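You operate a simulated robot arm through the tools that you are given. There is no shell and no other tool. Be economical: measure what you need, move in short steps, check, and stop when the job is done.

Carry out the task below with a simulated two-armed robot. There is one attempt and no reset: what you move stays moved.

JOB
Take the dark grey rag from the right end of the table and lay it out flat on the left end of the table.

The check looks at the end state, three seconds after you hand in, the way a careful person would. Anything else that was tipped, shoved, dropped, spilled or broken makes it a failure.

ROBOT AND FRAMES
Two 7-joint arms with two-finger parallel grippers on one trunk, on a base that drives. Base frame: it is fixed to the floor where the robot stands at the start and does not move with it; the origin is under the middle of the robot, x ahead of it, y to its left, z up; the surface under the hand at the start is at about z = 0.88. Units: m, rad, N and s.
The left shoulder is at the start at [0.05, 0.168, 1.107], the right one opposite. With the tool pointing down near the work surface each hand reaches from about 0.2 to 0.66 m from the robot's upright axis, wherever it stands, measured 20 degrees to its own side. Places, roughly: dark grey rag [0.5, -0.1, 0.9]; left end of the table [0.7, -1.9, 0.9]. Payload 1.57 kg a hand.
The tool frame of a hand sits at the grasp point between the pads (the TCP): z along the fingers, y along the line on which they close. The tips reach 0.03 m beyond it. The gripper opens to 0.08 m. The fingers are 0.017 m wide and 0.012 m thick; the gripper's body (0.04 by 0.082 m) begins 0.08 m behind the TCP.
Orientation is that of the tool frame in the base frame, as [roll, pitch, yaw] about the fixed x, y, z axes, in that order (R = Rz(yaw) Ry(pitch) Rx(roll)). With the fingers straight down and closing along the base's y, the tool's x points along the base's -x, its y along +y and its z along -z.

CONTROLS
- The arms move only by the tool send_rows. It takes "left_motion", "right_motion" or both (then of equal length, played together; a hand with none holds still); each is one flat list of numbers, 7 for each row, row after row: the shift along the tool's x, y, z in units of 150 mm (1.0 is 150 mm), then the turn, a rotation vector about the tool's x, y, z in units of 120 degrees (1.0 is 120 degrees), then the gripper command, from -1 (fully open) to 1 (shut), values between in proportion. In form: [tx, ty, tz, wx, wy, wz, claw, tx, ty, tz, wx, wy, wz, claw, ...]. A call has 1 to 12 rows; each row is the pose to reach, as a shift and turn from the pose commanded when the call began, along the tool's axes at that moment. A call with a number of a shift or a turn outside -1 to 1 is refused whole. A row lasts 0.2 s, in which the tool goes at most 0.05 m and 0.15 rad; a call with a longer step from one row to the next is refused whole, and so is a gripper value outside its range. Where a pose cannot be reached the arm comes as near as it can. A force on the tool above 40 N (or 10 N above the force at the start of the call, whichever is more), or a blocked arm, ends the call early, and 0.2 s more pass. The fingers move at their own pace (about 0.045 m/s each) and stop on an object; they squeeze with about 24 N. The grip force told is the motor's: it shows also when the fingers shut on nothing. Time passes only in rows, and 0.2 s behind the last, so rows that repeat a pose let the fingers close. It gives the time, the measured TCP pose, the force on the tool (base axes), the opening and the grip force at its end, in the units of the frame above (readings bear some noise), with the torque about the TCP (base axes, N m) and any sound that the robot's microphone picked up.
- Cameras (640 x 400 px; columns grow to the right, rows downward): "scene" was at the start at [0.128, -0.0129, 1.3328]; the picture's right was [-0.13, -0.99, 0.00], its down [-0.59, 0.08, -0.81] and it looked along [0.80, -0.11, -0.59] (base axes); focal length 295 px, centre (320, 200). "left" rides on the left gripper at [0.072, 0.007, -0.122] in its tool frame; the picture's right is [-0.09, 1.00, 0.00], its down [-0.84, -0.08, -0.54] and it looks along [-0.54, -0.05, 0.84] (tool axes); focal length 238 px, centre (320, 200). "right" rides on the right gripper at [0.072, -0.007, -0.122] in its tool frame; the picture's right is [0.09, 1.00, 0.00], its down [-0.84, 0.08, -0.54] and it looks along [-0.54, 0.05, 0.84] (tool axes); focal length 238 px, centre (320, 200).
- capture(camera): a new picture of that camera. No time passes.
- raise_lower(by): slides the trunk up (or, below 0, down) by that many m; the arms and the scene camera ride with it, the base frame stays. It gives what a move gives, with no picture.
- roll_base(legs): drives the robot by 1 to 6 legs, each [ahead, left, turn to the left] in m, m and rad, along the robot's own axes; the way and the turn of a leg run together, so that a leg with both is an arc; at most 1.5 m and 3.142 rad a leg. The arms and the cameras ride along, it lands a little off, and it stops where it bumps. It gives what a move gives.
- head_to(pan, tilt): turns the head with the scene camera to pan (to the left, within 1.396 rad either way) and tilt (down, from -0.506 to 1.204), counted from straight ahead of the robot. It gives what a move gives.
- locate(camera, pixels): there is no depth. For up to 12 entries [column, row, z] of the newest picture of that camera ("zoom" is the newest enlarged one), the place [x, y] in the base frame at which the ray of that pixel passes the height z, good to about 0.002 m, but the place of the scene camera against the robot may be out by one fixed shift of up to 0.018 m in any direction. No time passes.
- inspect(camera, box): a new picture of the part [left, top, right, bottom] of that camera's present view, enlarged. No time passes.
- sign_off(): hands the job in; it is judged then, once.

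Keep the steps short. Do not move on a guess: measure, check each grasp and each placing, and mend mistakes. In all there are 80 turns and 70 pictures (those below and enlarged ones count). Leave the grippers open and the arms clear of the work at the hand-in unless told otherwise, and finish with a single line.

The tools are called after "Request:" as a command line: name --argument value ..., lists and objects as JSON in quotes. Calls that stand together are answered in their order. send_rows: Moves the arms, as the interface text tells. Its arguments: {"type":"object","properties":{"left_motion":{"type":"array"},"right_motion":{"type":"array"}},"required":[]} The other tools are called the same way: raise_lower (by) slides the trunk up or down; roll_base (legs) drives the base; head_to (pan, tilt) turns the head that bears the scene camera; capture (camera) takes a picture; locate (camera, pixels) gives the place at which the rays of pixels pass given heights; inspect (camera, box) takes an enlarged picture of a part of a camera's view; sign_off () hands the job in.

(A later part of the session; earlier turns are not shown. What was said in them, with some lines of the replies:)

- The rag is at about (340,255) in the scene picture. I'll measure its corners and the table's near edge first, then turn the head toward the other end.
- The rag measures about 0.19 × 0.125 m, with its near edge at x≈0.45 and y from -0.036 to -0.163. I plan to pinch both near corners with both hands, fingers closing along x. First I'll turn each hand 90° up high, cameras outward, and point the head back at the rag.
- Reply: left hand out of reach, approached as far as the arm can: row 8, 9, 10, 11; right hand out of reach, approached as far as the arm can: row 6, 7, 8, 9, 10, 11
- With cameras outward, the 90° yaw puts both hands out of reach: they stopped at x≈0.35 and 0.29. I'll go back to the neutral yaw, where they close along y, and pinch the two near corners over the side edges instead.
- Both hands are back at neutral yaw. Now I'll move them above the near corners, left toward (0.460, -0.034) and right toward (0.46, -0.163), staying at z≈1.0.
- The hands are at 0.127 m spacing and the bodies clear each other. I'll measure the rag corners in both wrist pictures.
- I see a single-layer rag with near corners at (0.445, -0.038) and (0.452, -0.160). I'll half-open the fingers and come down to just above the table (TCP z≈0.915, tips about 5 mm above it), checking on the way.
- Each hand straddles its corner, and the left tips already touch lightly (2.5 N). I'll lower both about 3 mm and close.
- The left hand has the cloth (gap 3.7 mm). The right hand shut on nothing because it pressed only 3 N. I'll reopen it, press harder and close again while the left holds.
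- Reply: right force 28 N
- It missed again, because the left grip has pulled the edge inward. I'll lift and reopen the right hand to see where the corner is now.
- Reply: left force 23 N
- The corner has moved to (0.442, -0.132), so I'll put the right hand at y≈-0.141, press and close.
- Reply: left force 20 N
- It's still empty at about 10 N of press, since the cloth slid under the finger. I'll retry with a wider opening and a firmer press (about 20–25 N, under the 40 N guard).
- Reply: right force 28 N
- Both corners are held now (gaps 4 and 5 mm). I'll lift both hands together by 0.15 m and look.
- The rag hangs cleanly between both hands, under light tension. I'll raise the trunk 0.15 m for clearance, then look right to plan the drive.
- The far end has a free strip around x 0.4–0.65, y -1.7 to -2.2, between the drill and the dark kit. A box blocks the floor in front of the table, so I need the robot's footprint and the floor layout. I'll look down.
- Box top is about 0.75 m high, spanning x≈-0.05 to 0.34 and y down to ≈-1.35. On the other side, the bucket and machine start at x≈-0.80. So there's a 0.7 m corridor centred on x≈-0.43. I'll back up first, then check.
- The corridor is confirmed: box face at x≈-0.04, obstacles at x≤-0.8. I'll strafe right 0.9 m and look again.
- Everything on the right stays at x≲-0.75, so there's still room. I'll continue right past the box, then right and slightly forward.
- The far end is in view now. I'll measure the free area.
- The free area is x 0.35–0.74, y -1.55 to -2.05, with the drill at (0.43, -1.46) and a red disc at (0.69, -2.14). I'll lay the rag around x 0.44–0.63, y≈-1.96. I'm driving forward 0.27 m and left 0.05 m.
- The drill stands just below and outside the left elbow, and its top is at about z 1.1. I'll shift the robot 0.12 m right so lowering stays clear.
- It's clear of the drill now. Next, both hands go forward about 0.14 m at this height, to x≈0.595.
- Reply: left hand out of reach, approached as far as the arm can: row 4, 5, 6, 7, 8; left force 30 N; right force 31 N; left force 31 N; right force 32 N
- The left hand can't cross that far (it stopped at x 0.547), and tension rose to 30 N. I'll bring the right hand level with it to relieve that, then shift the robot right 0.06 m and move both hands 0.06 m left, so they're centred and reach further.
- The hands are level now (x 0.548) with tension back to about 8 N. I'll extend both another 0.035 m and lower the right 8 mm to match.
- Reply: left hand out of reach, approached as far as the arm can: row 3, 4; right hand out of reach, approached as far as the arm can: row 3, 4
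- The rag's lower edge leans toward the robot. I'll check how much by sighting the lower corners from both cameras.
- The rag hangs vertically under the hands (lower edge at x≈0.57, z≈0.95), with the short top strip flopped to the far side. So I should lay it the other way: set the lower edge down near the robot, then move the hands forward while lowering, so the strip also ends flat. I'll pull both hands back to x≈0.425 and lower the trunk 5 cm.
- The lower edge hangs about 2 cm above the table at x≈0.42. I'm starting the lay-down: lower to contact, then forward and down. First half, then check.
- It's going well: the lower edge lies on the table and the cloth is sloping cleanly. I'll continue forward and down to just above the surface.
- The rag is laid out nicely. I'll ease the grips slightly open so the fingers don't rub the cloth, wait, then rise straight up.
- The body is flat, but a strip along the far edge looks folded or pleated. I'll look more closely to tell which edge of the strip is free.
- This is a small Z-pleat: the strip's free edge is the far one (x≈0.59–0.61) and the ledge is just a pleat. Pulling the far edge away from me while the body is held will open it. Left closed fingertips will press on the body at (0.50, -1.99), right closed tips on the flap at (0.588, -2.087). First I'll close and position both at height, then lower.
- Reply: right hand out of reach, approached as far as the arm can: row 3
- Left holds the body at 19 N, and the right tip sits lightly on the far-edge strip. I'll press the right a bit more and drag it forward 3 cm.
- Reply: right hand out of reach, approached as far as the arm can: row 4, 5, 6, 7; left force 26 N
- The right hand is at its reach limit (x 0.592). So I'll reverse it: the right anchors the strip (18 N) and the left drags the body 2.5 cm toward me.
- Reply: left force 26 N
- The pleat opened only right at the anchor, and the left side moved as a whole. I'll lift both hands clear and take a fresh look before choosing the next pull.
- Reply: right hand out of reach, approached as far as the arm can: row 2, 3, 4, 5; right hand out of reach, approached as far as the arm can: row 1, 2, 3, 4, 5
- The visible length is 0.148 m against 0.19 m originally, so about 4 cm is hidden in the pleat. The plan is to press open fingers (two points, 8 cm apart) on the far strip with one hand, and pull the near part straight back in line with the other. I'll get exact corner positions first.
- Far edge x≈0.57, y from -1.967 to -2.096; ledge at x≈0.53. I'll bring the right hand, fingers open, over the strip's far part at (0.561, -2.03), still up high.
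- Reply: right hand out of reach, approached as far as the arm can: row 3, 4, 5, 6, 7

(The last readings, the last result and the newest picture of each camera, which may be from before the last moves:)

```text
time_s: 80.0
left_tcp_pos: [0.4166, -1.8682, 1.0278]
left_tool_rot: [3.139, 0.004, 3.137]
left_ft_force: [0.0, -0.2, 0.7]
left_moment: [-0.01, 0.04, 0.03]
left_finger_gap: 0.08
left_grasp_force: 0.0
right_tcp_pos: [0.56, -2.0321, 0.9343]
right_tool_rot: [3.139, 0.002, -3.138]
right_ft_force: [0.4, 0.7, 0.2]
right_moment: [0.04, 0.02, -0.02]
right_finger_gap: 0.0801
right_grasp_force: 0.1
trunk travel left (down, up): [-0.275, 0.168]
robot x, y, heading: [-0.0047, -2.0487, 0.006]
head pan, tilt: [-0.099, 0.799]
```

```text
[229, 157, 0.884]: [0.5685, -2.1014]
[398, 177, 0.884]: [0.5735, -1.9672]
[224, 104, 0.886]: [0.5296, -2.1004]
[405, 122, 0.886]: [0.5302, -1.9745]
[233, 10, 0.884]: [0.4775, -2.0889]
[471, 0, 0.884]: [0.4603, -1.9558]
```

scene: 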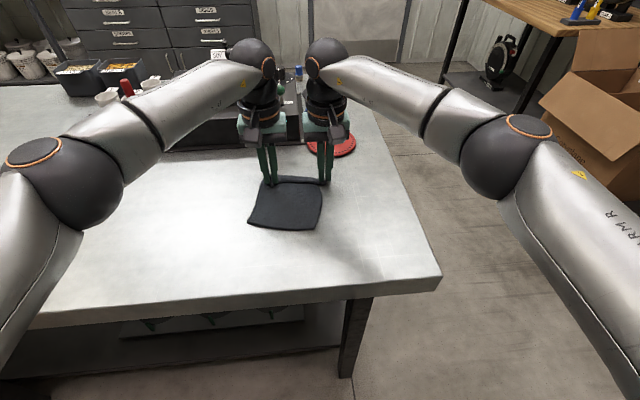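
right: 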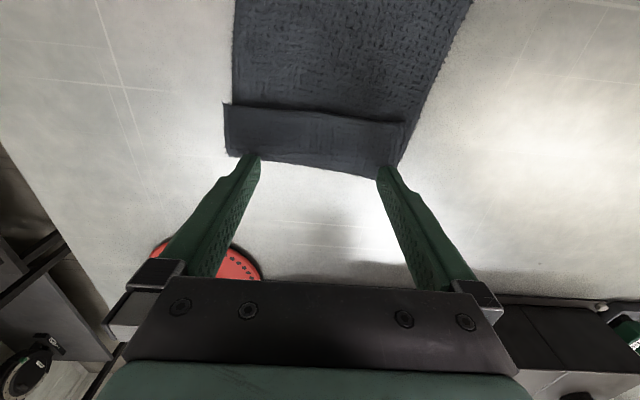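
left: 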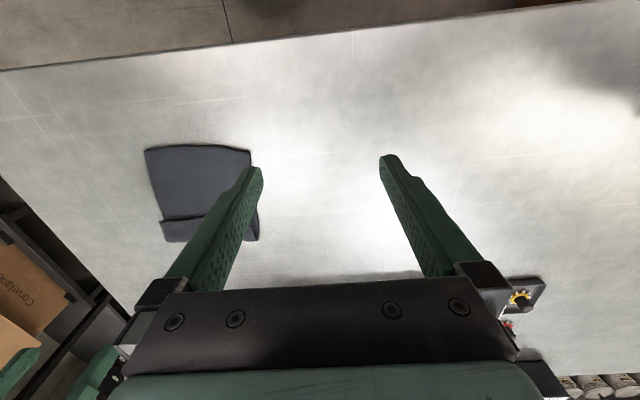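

The tips are right over the strip's far part. I'll press the right hand down as anchor while the left, leaning back 20° to clear the right's camera, comes over the near edge at (0.437, -2.018).

Request:
send_rows --right_motion '[0, 0, 0.08, 0, 0, 0, -1, 0, 0, 0.12, 0, 0, 0, -1, 0, 0, 0.14, 0, 0, 0, -1, 0, 0, 0.15, 0, 0, 0, -1, 0, 0, 0.15, 0, 0, 0, -1, 0, 0, 0.15, 0, 0, 0, -1, 0, 0, 0.15, 0, 0, 0, -1]' --left_motion '[0, 0, 0, 0, -0.056, 0, -1, 0, -0.2, 0, 0, -0.111, 0, -1, 0, -0.4, 0, 0, -0.167, 0, -1, -0.05, -0.6, 0, 0, -0.167, 0, -1, -0.1, -0.8, 0, 0, -0.167, 0, -1, -0.136, -0.98, 0.2, 0, -0.167, 0, -1, -0.136, -1.0, 0.4, 0, -0.167, 0, -1]'

Request:
capture --camera "scene"

```text
time_s: 81.6
left_tcp_pos: [0.4356, -2.0173, 0.9667]
left_tool_rot: [-3.141, 0.356, 3.136]
left_ft_force: [0.4, -0.1, -0.1]
left_moment: [0.0, 0.0, -0.04]
left_finger_gap: 0.0803
left_grasp_force: 0.1
right_tcp_pos: [0.5584, -2.0315, 0.9153]
right_tool_rot: [3.141, 0.008, -3.14]
right_ft_force: [5.3, 0.2, 22.8]
right_moment: [-0.15, -0.02, 0.02]
right_finger_gap: 0.08
right_grasp_force: 0.2
trunk travel left (down, up): [-0.275, 0.168]
robot x, y, heading: [-0.0071, -2.0475, 0.001]
head pan, tilt: [-0.099, 0.799]
```

```text
11 pictures are left
```

scene: 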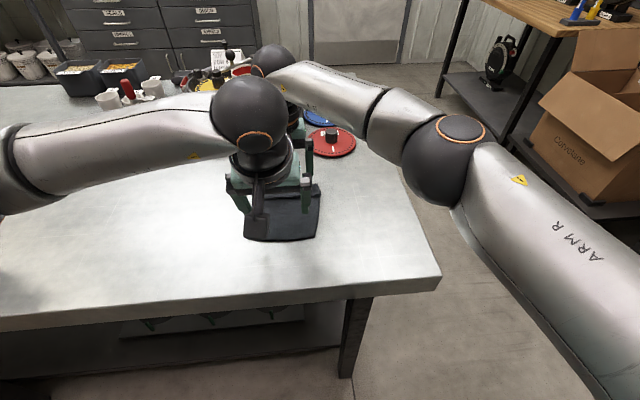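

The anchor holds at 23 N. Now the left lowers onto the near part.

Request:
send_rows --left_motion '[0.04, 0, 0.11, 0, 0, 0, -1, 0.08, 0, 0.215, 0, 0, 0, -1, 0.105, 0, 0.283, 0, 0, 0, -1, 0.115, 0, 0.31, 0, 0, 0, -1]'

Request:
inspect --camera "scene" --box '[210, 150, 350, 255]'

```text
time_s: 82.6
left_tcp_pos: [0.4342, -2.0175, 0.9185]
left_tool_rot: [-3.14, 0.356, 3.136]
left_ft_force: [0.0, 0.4, -0.9]
left_moment: [-0.01, -0.01, -0.03]
left_finger_gap: 0.0803
left_grasp_force: 0.0
right_tcp_pos: [0.5583, -2.0325, 0.9162]
right_tool_rot: [-3.141, 0.008, -3.14]
right_ft_force: [4.8, 0.1, 23.5]
right_moment: [-0.14, 0.0, 0.02]
right_finger_gap: 0.0799
right_grasp_force: 0.2
trunk travel left (down, up): [-0.275, 0.168]
robot x, y, heading: [-0.0061, -2.0456, 0.003]
head pan, tilt: [-0.099, 0.799]
```

```text
3.81 times, centred on (280, 202) of scene
```

zoom: 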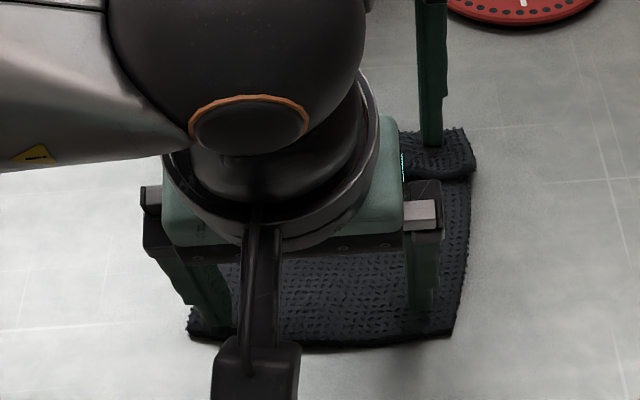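

Both left fingertips are over the near part of the cloth. I'll press about 6 mm further, then drag straight back 4.5 cm.

Request:
send_rows --left_motion '[0.007, 0, 0.019, 0, 0, 0, -1, 0.014, 0, 0.0375, 0, 0, 0, -1, 0.045, 0, 0.026, 0, 0, 0, -1, 0.076, 0, 0.0145, 0, 0, 0, -1, 0.108, 0, 0.003, 0, 0, 0, -1, 0.139, 0, -0.009, 0, 0, 0, -1, 0.17, 0, -0.02, 0, 0, 0, -1, 0.201, 0, -0.032, 0, 0, 0, -1, 0.232, 0, -0.043, 0, 0, 0, -1, 0.264, 0, -0.055, 0, 0, 0, -1, 0.295, 0, -0.066, 0, 0, 0, -1]'

Request:
capture --camera "right"

```text
time_s: 85.0
left_tcp_pos: [0.3906, -2.0151, 0.9159]
left_tool_rot: [3.14, 0.356, 3.136]
left_ft_force: [0.4, -0.2, 0.1]
left_moment: [0.01, 0.0, 0.02]
left_finger_gap: 0.08
left_grasp_force: 0.0
right_tcp_pos: [0.5581, -2.0316, 0.915]
right_tool_rot: [3.14, 0.007, -3.138]
right_ft_force: [1.7, -0.1, 24.5]
right_moment: [-0.19, 0.14, 0.02]
right_finger_gap: 0.08
right_grasp_force: 0.1
trunk travel left (down, up): [-0.275, 0.168]
robot x, y, heading: [-0.0062, -2.048, 0.005]
head pan, tilt: [-0.099, 0.799]
```

```text
9 pictures are left
```

right: 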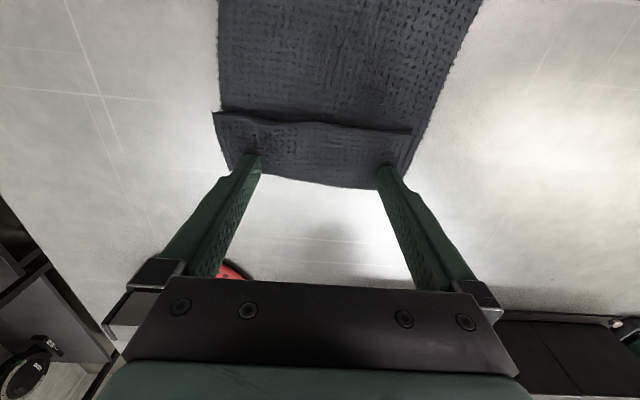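

The left never really pressed (0 N), so it slid over the top. I'll go back to the start, press about 5 mm deeper, and drag again.

Request:
send_rows --left_motion '[-0.16, 0, 0.0, 0, 0, 0, -1, -0.311, 0, 0.044, 0, 0, 0, -1, -0.285, 0, 0.115, 0, 0, 0, -1, -0.275, 0, 0.141, 0, 0, 0, -1, -0.24, 0, 0.128, 0, 0, 0, -1, -0.205, 0, 0.115, 0, 0, 0, -1, -0.17, 0, 0.102, 0, 0, 0, -1, -0.135, 0, 0.089, 0, 0, 0, -1, -0.1, 0, 0.076, 0, 0, 0, -1, -0.065, 0, 0.063, 0, 0, 0, -1, -0.03, 0, 0.05, 0, 0, 0, -1, 0.006, 0, 0.037, 0, 0, 0, -1]'

Request:
capture --camera "right"

```text
time_s: 87.6
left_tcp_pos: [0.393, -2.0192, 0.9138]
left_tool_rot: [-3.137, 0.375, 3.139]
left_ft_force: [12.5, -2.0, 37.2]
left_moment: [1.47, -0.49, -0.49]
left_finger_gap: 0.0781
left_grasp_force: 0.1
right_tcp_pos: [0.5566, -2.0325, 0.9141]
right_tool_rot: [3.141, 0.005, -3.138]
right_ft_force: [-4.0, 2.7, 21.6]
right_moment: [-0.86, 0.28, -0.17]
right_finger_gap: 0.0784
right_grasp_force: 0.1
trunk travel left (down, up): [-0.275, 0.168]
robot x, y, heading: [-0.0044, -2.0455, 0.003]
head pan, tilt: [-0.099, 0.799]
```

```text
8 pictures are left
```

right: 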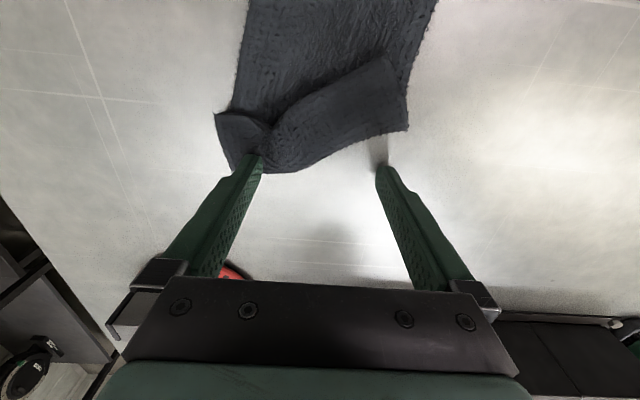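

The left side slipped from under the anchor. One close look should settle whether this is a pleat or a simple fold-over.

Request:
inspect --camera "right" --box '[200, 40, 420, 180]'

```text
2.86 times, centred on (310, 110) of right
```

zoom: 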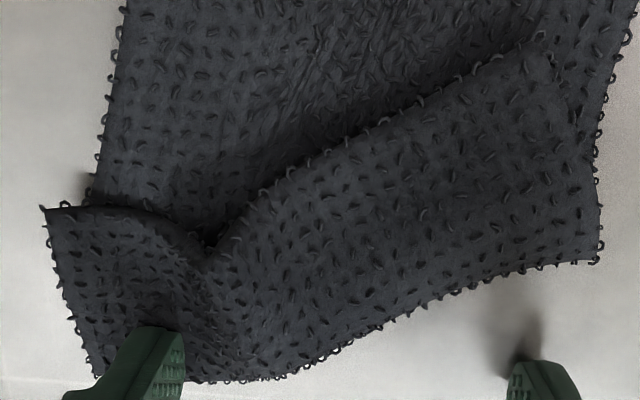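

The strip isn't pulling open, which fits a fold-over. The sure remedy is to pick the rag up by its flat near edge, let the folded end hang open, and lay it again. I'll lift both hands clear first and take one picture from the left.

Request:
send_rows --left_motion '[-0.05, 0, -0.15, 0, 0, 0, -1, -0.13, 0, -0.35, 0, 0, 0, -1, -0.2, 0.1, -0.5, 0, 0.056, 0, -1, -0.3, 0.3, -0.6, 0, 0.111, 0, -1, -0.38, 0.5, -0.66, 0, 0.167, 0, -1, -0.42, 0.7, -0.66, 0, 0.167, 0, -1, -0.42, 0.8, -0.66, 0, 0.167, 0, -1]' --right_motion '[0, 0, -0.2, 0, 0, 0, -1, 0, 0, -0.4, 0, 0, 0, -1, 0, -0.1, -0.6, 0, 0, 0, -1, 0.1, -0.3, -0.7, 0, 0, 0, -1, 0.2, -0.5, -0.73, 0, 0, 0, -1, 0.4, -0.7, -0.73, 0, 0, 0, -1, 0.6, -0.73, -0.73, 0, 0, 0, -1]'

Request:
inspect --camera "left" --box '[100, 100, 340, 260]'

```text
time_s: 89.2
left_tcp_pos: [0.4181, -1.8953, 1.0236]
left_tool_rot: [-3.141, 0.003, 3.134]
left_ft_force: [0.4, -0.1, -0.4]
left_moment: [0.0, 0.01, 0.0]
left_finger_gap: 0.0799
left_grasp_force: 0.0
right_tcp_pos: [0.4703, -2.1441, 1.0189]
right_tool_rot: [3.14, 0.003, -3.14]
right_ft_force: [-0.5, 0.6, 0.3]
right_moment: [0.01, 0.0, 0.0]
right_finger_gap: 0.0802
right_grasp_force: 0.0
trunk travel left (down, up): [-0.275, 0.168]
robot x, y, heading: [-0.0064, -2.0495, 0.005]
head pan, tilt: [-0.099, 0.799]
```

```text
2.50 times, centred on (220, 180) of left
```

zoom: 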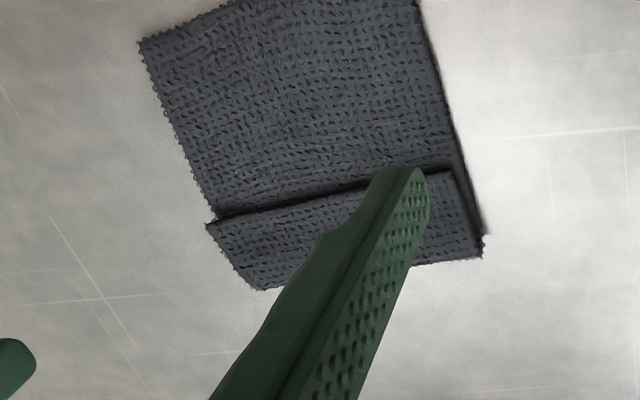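

Now it's clear: it's a simple fold-over. The strip's free edge faces me and it's hinged at the far edge. I can push that free edge forward with both open fingertips of the right hand, skimming just above the body, to flip it over. Measuring its line first.

Request:
locate --camera "zoom" --pixels '[[209, 222, 0.887], [450, 170, 0.887], [258, 288, 0.885], [484, 245, 0.885], [140, 42, 0.883], [425, 20, 0.883], [216, 210, 0.883]]'

```text
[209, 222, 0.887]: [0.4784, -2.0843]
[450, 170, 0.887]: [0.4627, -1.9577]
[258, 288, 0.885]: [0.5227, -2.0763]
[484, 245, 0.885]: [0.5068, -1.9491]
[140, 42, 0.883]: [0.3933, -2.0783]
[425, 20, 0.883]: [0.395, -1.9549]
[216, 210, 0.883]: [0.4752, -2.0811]
```

The ledge runs from (0.478, -2.084) to (0.463, -1.958). I'll place the right hand, open and yawed 7° to match, just in front of it, with tips about 1 mm over the body, and move the left hand aside.

Request:
send_rows --right_motion '[0.02, 0.2, 0, 0, 0, 0, -1, 0.05, 0.4, 0, 0, 0, -0.03, -1, 0.087, 0.6, 0, 0, 0, -0.06, -1, 0.087, 0.8, 0.1, 0, 0, -0.06, -1, 0.087, 0.82, 0.3, 0, 0, -0.06, -1, 0.087, 0.82, 0.5, 0, 0, -0.06, -1, 0.087, 0.82, 0.62, 0, 0, -0.06, -1, 0.087, 0.82, 0.673, 0, 0, -0.06, -1]' --left_motion '[0, 0.15, 0, 0, 0, 0, -1, 0, 0.3, 0, 0, 0, 0, -1, 0, 0.45, 0, 0, 0, 0, -1, 0, 0.45, 0, 0, 0, 0, -1, 0, 0.45, 0, 0, 0, 0, -1, 0, 0.45, 0, 0, 0, 0, -1, 0, 0.45, 0, 0, 0, 0, -1, 0, 0.45, 0, 0, 0, 0, -1]'

Request:
inspect --camera "right" --box '[200, 60, 440, 220]'

```text
time_s: 91.0
left_tcp_pos: [0.4173, -1.8288, 1.0232]
left_tool_rot: [3.139, 0.005, 3.137]
left_ft_force: [-1.0, -0.9, -0.4]
left_moment: [-0.01, -0.03, 0.02]
left_finger_gap: 0.08
left_grasp_force: 0.1
right_tcp_pos: [0.4557, -2.02, 0.9204]
right_tool_rot: [3.139, 0.003, -3.011]
right_ft_force: [-0.8, 0.5, 0.1]
right_moment: [-0.03, 0.01, 0.0]
right_finger_gap: 0.0802
right_grasp_force: 0.1
trunk travel left (down, up): [-0.275, 0.168]
robot x, y, heading: [-0.0075, -2.0482, 0.002]
head pan, tilt: [-0.099, 0.799]
```

```text
2.50 times, centred on (320, 140) of right
```

zoom: 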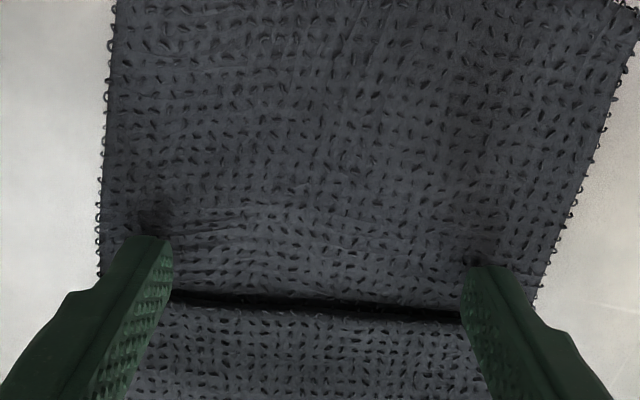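

The tips are right in front of the strip's free edge. I'll sweep forward slowly, lowering 3 mm first and rising a little past the hinge.

Request:
send_rows --right_motion '[0, 0, 0.02, 0, 0, 0, -1, -0.07, 0, 0.02, 0, 0, 0, -1, -0.14, 0, 0.02, 0, 0, 0, -1, -0.21, 0, 0.02, 0, 0, 0, -1, -0.28, 0, 0.01, 0, 0, 0, -1, -0.35, 0, 0, 0, 0, 0, -1, -0.42, 0, -0.02, 0, 0, 0, -1, -0.49, 0, -0.04, 0, 0, 0, -1, -0.56, 0, -0.05, 0, 0, 0, -1, -0.63, 0, -0.05, 0, 0, 0, -1, -0.7, 0, -0.05, 0, 0, 0, -1]'

Request:
capture --camera "right"

```text
time_s: 93.4
left_tcp_pos: [0.4186, -1.8288, 1.0229]
left_tool_rot: [3.141, 0.003, 3.137]
left_ft_force: [0.5, 0.4, 0.1]
left_moment: [0.01, 0.0, 0.01]
left_finger_gap: 0.0801
left_grasp_force: 0.1
right_tcp_pos: [0.5572, -2.0074, 0.9297]
right_tool_rot: [3.141, 0.002, -3.012]
right_ft_force: [-0.4, -0.1, -0.8]
right_moment: [0.01, -0.02, 0.02]
right_finger_gap: 0.0799
right_grasp_force: 0.1
right hand out of reach, approached as far as the arm can: row 11
trunk travel left (down, up): [-0.275, 0.168]
robot x, y, heading: [-0.0063, -2.0482, 0.001]
head pan, tilt: [-0.099, 0.799]
```

```text
4 pictures are left
```

right: 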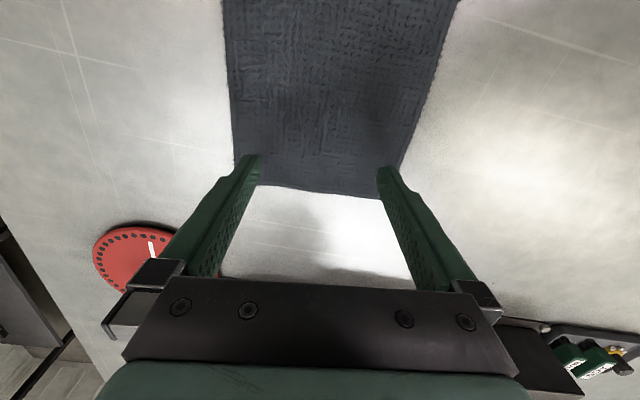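

The strip flipped over and the rag looks flat, with its full length restored. I'll raise the right hand straight up, then move it aside, and check with the scene camera.

Request:
send_rows --right_motion '[0, 0, -0.1, 0, 0, 0, -1, 0, 0, -0.3, 0, 0, 0, -1, 0, 0, -0.55, 0, 0, 0, -1, 0.1, -0.1, -0.8, 0, 0, 0, -1, 0.25, -0.3, -0.9, 0, 0, 0, -1, 0.4, -0.5, -0.9, 0, 0, 0, -1, 0.5, -0.75, -0.9, 0, 0, 0, -1, 0.5, -0.95, -0.9, 0, 0, 0, -1]' --left_motion '[0, 0, -0.1, 0, 0, 0, -1, 0, 0, -0.2, 0, 0, 0, -1, 0, 0, -0.3, 0, 0, 0, -1, 0, 0, -0.3, 0, 0, 0, -1, 0, 0, -0.3, 0, 0, 0, -1, 0, 0, -0.3, 0, 0, 0, -1, 0, 0, -0.3, 0, 0, 0, -1, 0, 0, -0.3, 0, 0, 0, -1]'

Request:
capture --camera "scene"

```text
time_s: 95.2
left_tcp_pos: [0.4176, -1.8307, 1.0702]
left_tool_rot: [3.139, 0.002, 3.137]
left_ft_force: [0.5, -0.9, -0.6]
left_moment: [0.06, 0.01, 0.0]
left_finger_gap: 0.0801
left_grasp_force: 0.0
right_tcp_pos: [0.5028, -2.1631, 1.0668]
right_tool_rot: [3.137, 0.001, -3.016]
right_ft_force: [0.0, -0.8, 0.4]
right_moment: [0.03, 0.02, 0.01]
right_finger_gap: 0.0796
right_grasp_force: 0.1
right hand out of reach, approached as far as the arm can: row 3, 4, 5
trunk travel left (down, up): [-0.275, 0.168]
robot x, y, heading: [-0.0051, -2.0481, 0.001]
head pan, tilt: [-0.099, 0.799]
```

```text
3 pictures are left
```

scene: 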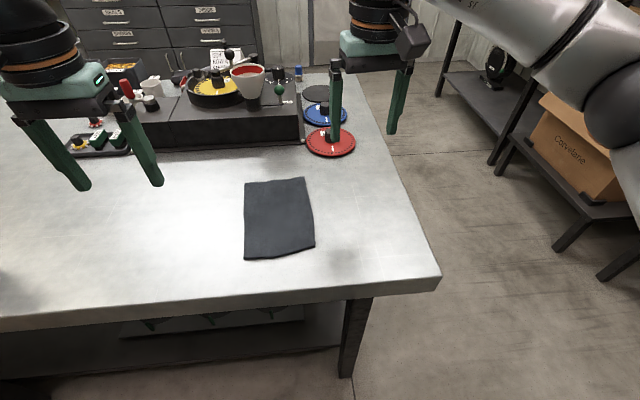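

The rag lies flat and clear of everything. I'll do a zoom on it and a quick look left to confirm the drill is still standing.

Request:
inspect --camera "scene" --box '[220, 160, 340, 270]'

Request:
head_to --pan 0.8 --tilt 0.7

Request:
capture --camera "scene"

```text
3.64 times, centred on (280, 215) of scene
```

zoom: 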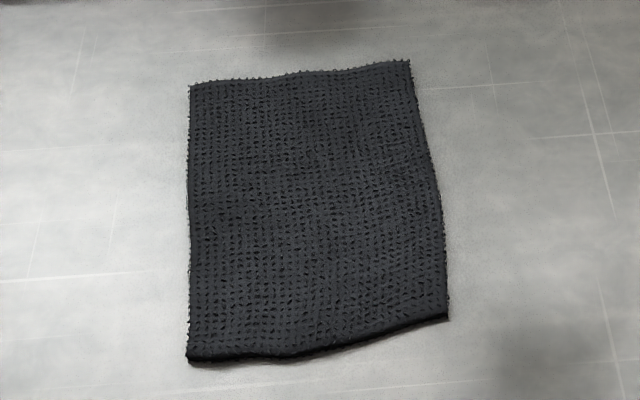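

```text
time_s: 96.4
left_tcp_pos: [0.4183, -1.8283, 1.0692]
left_tool_rot: [3.14, 0.004, 3.137]
left_ft_force: [-0.2, -1.0, 0.0]
left_moment: [0.0, -0.05, 0.0]
left_finger_gap: 0.08
left_grasp_force: 0.0
right_tcp_pos: [0.5024, -2.1626, 1.0676]
right_tool_rot: [3.14, 0.002, -3.012]
right_ft_force: [-0.2, 0.0, 1.5]
right_moment: [0.01, 0.0, 0.01]
right_finger_gap: 0.0799
right_grasp_force: 0.1
trunk travel left (down, up): [-0.275, 0.168]
robot x, y, heading: [-0.0088, -2.0453, 0.003]
head pan, tilt: [0.799, 0.7]
```

```text
1 pictures are left
```

scene: 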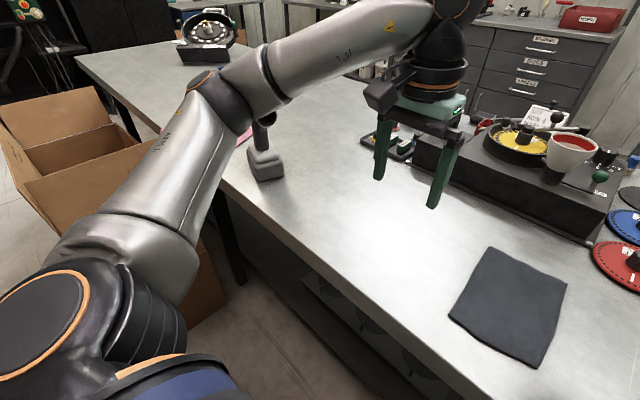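

The drill still stands, nothing else has moved, the rag is flat, and both grippers are open and clear. Handing in.

Request:
sign_off

```text
The job is handed in.
```

The dark grey rag is lying flat on the left end of the table, nothing else was disturbed in the final pictures, and both grippers are open and clear.
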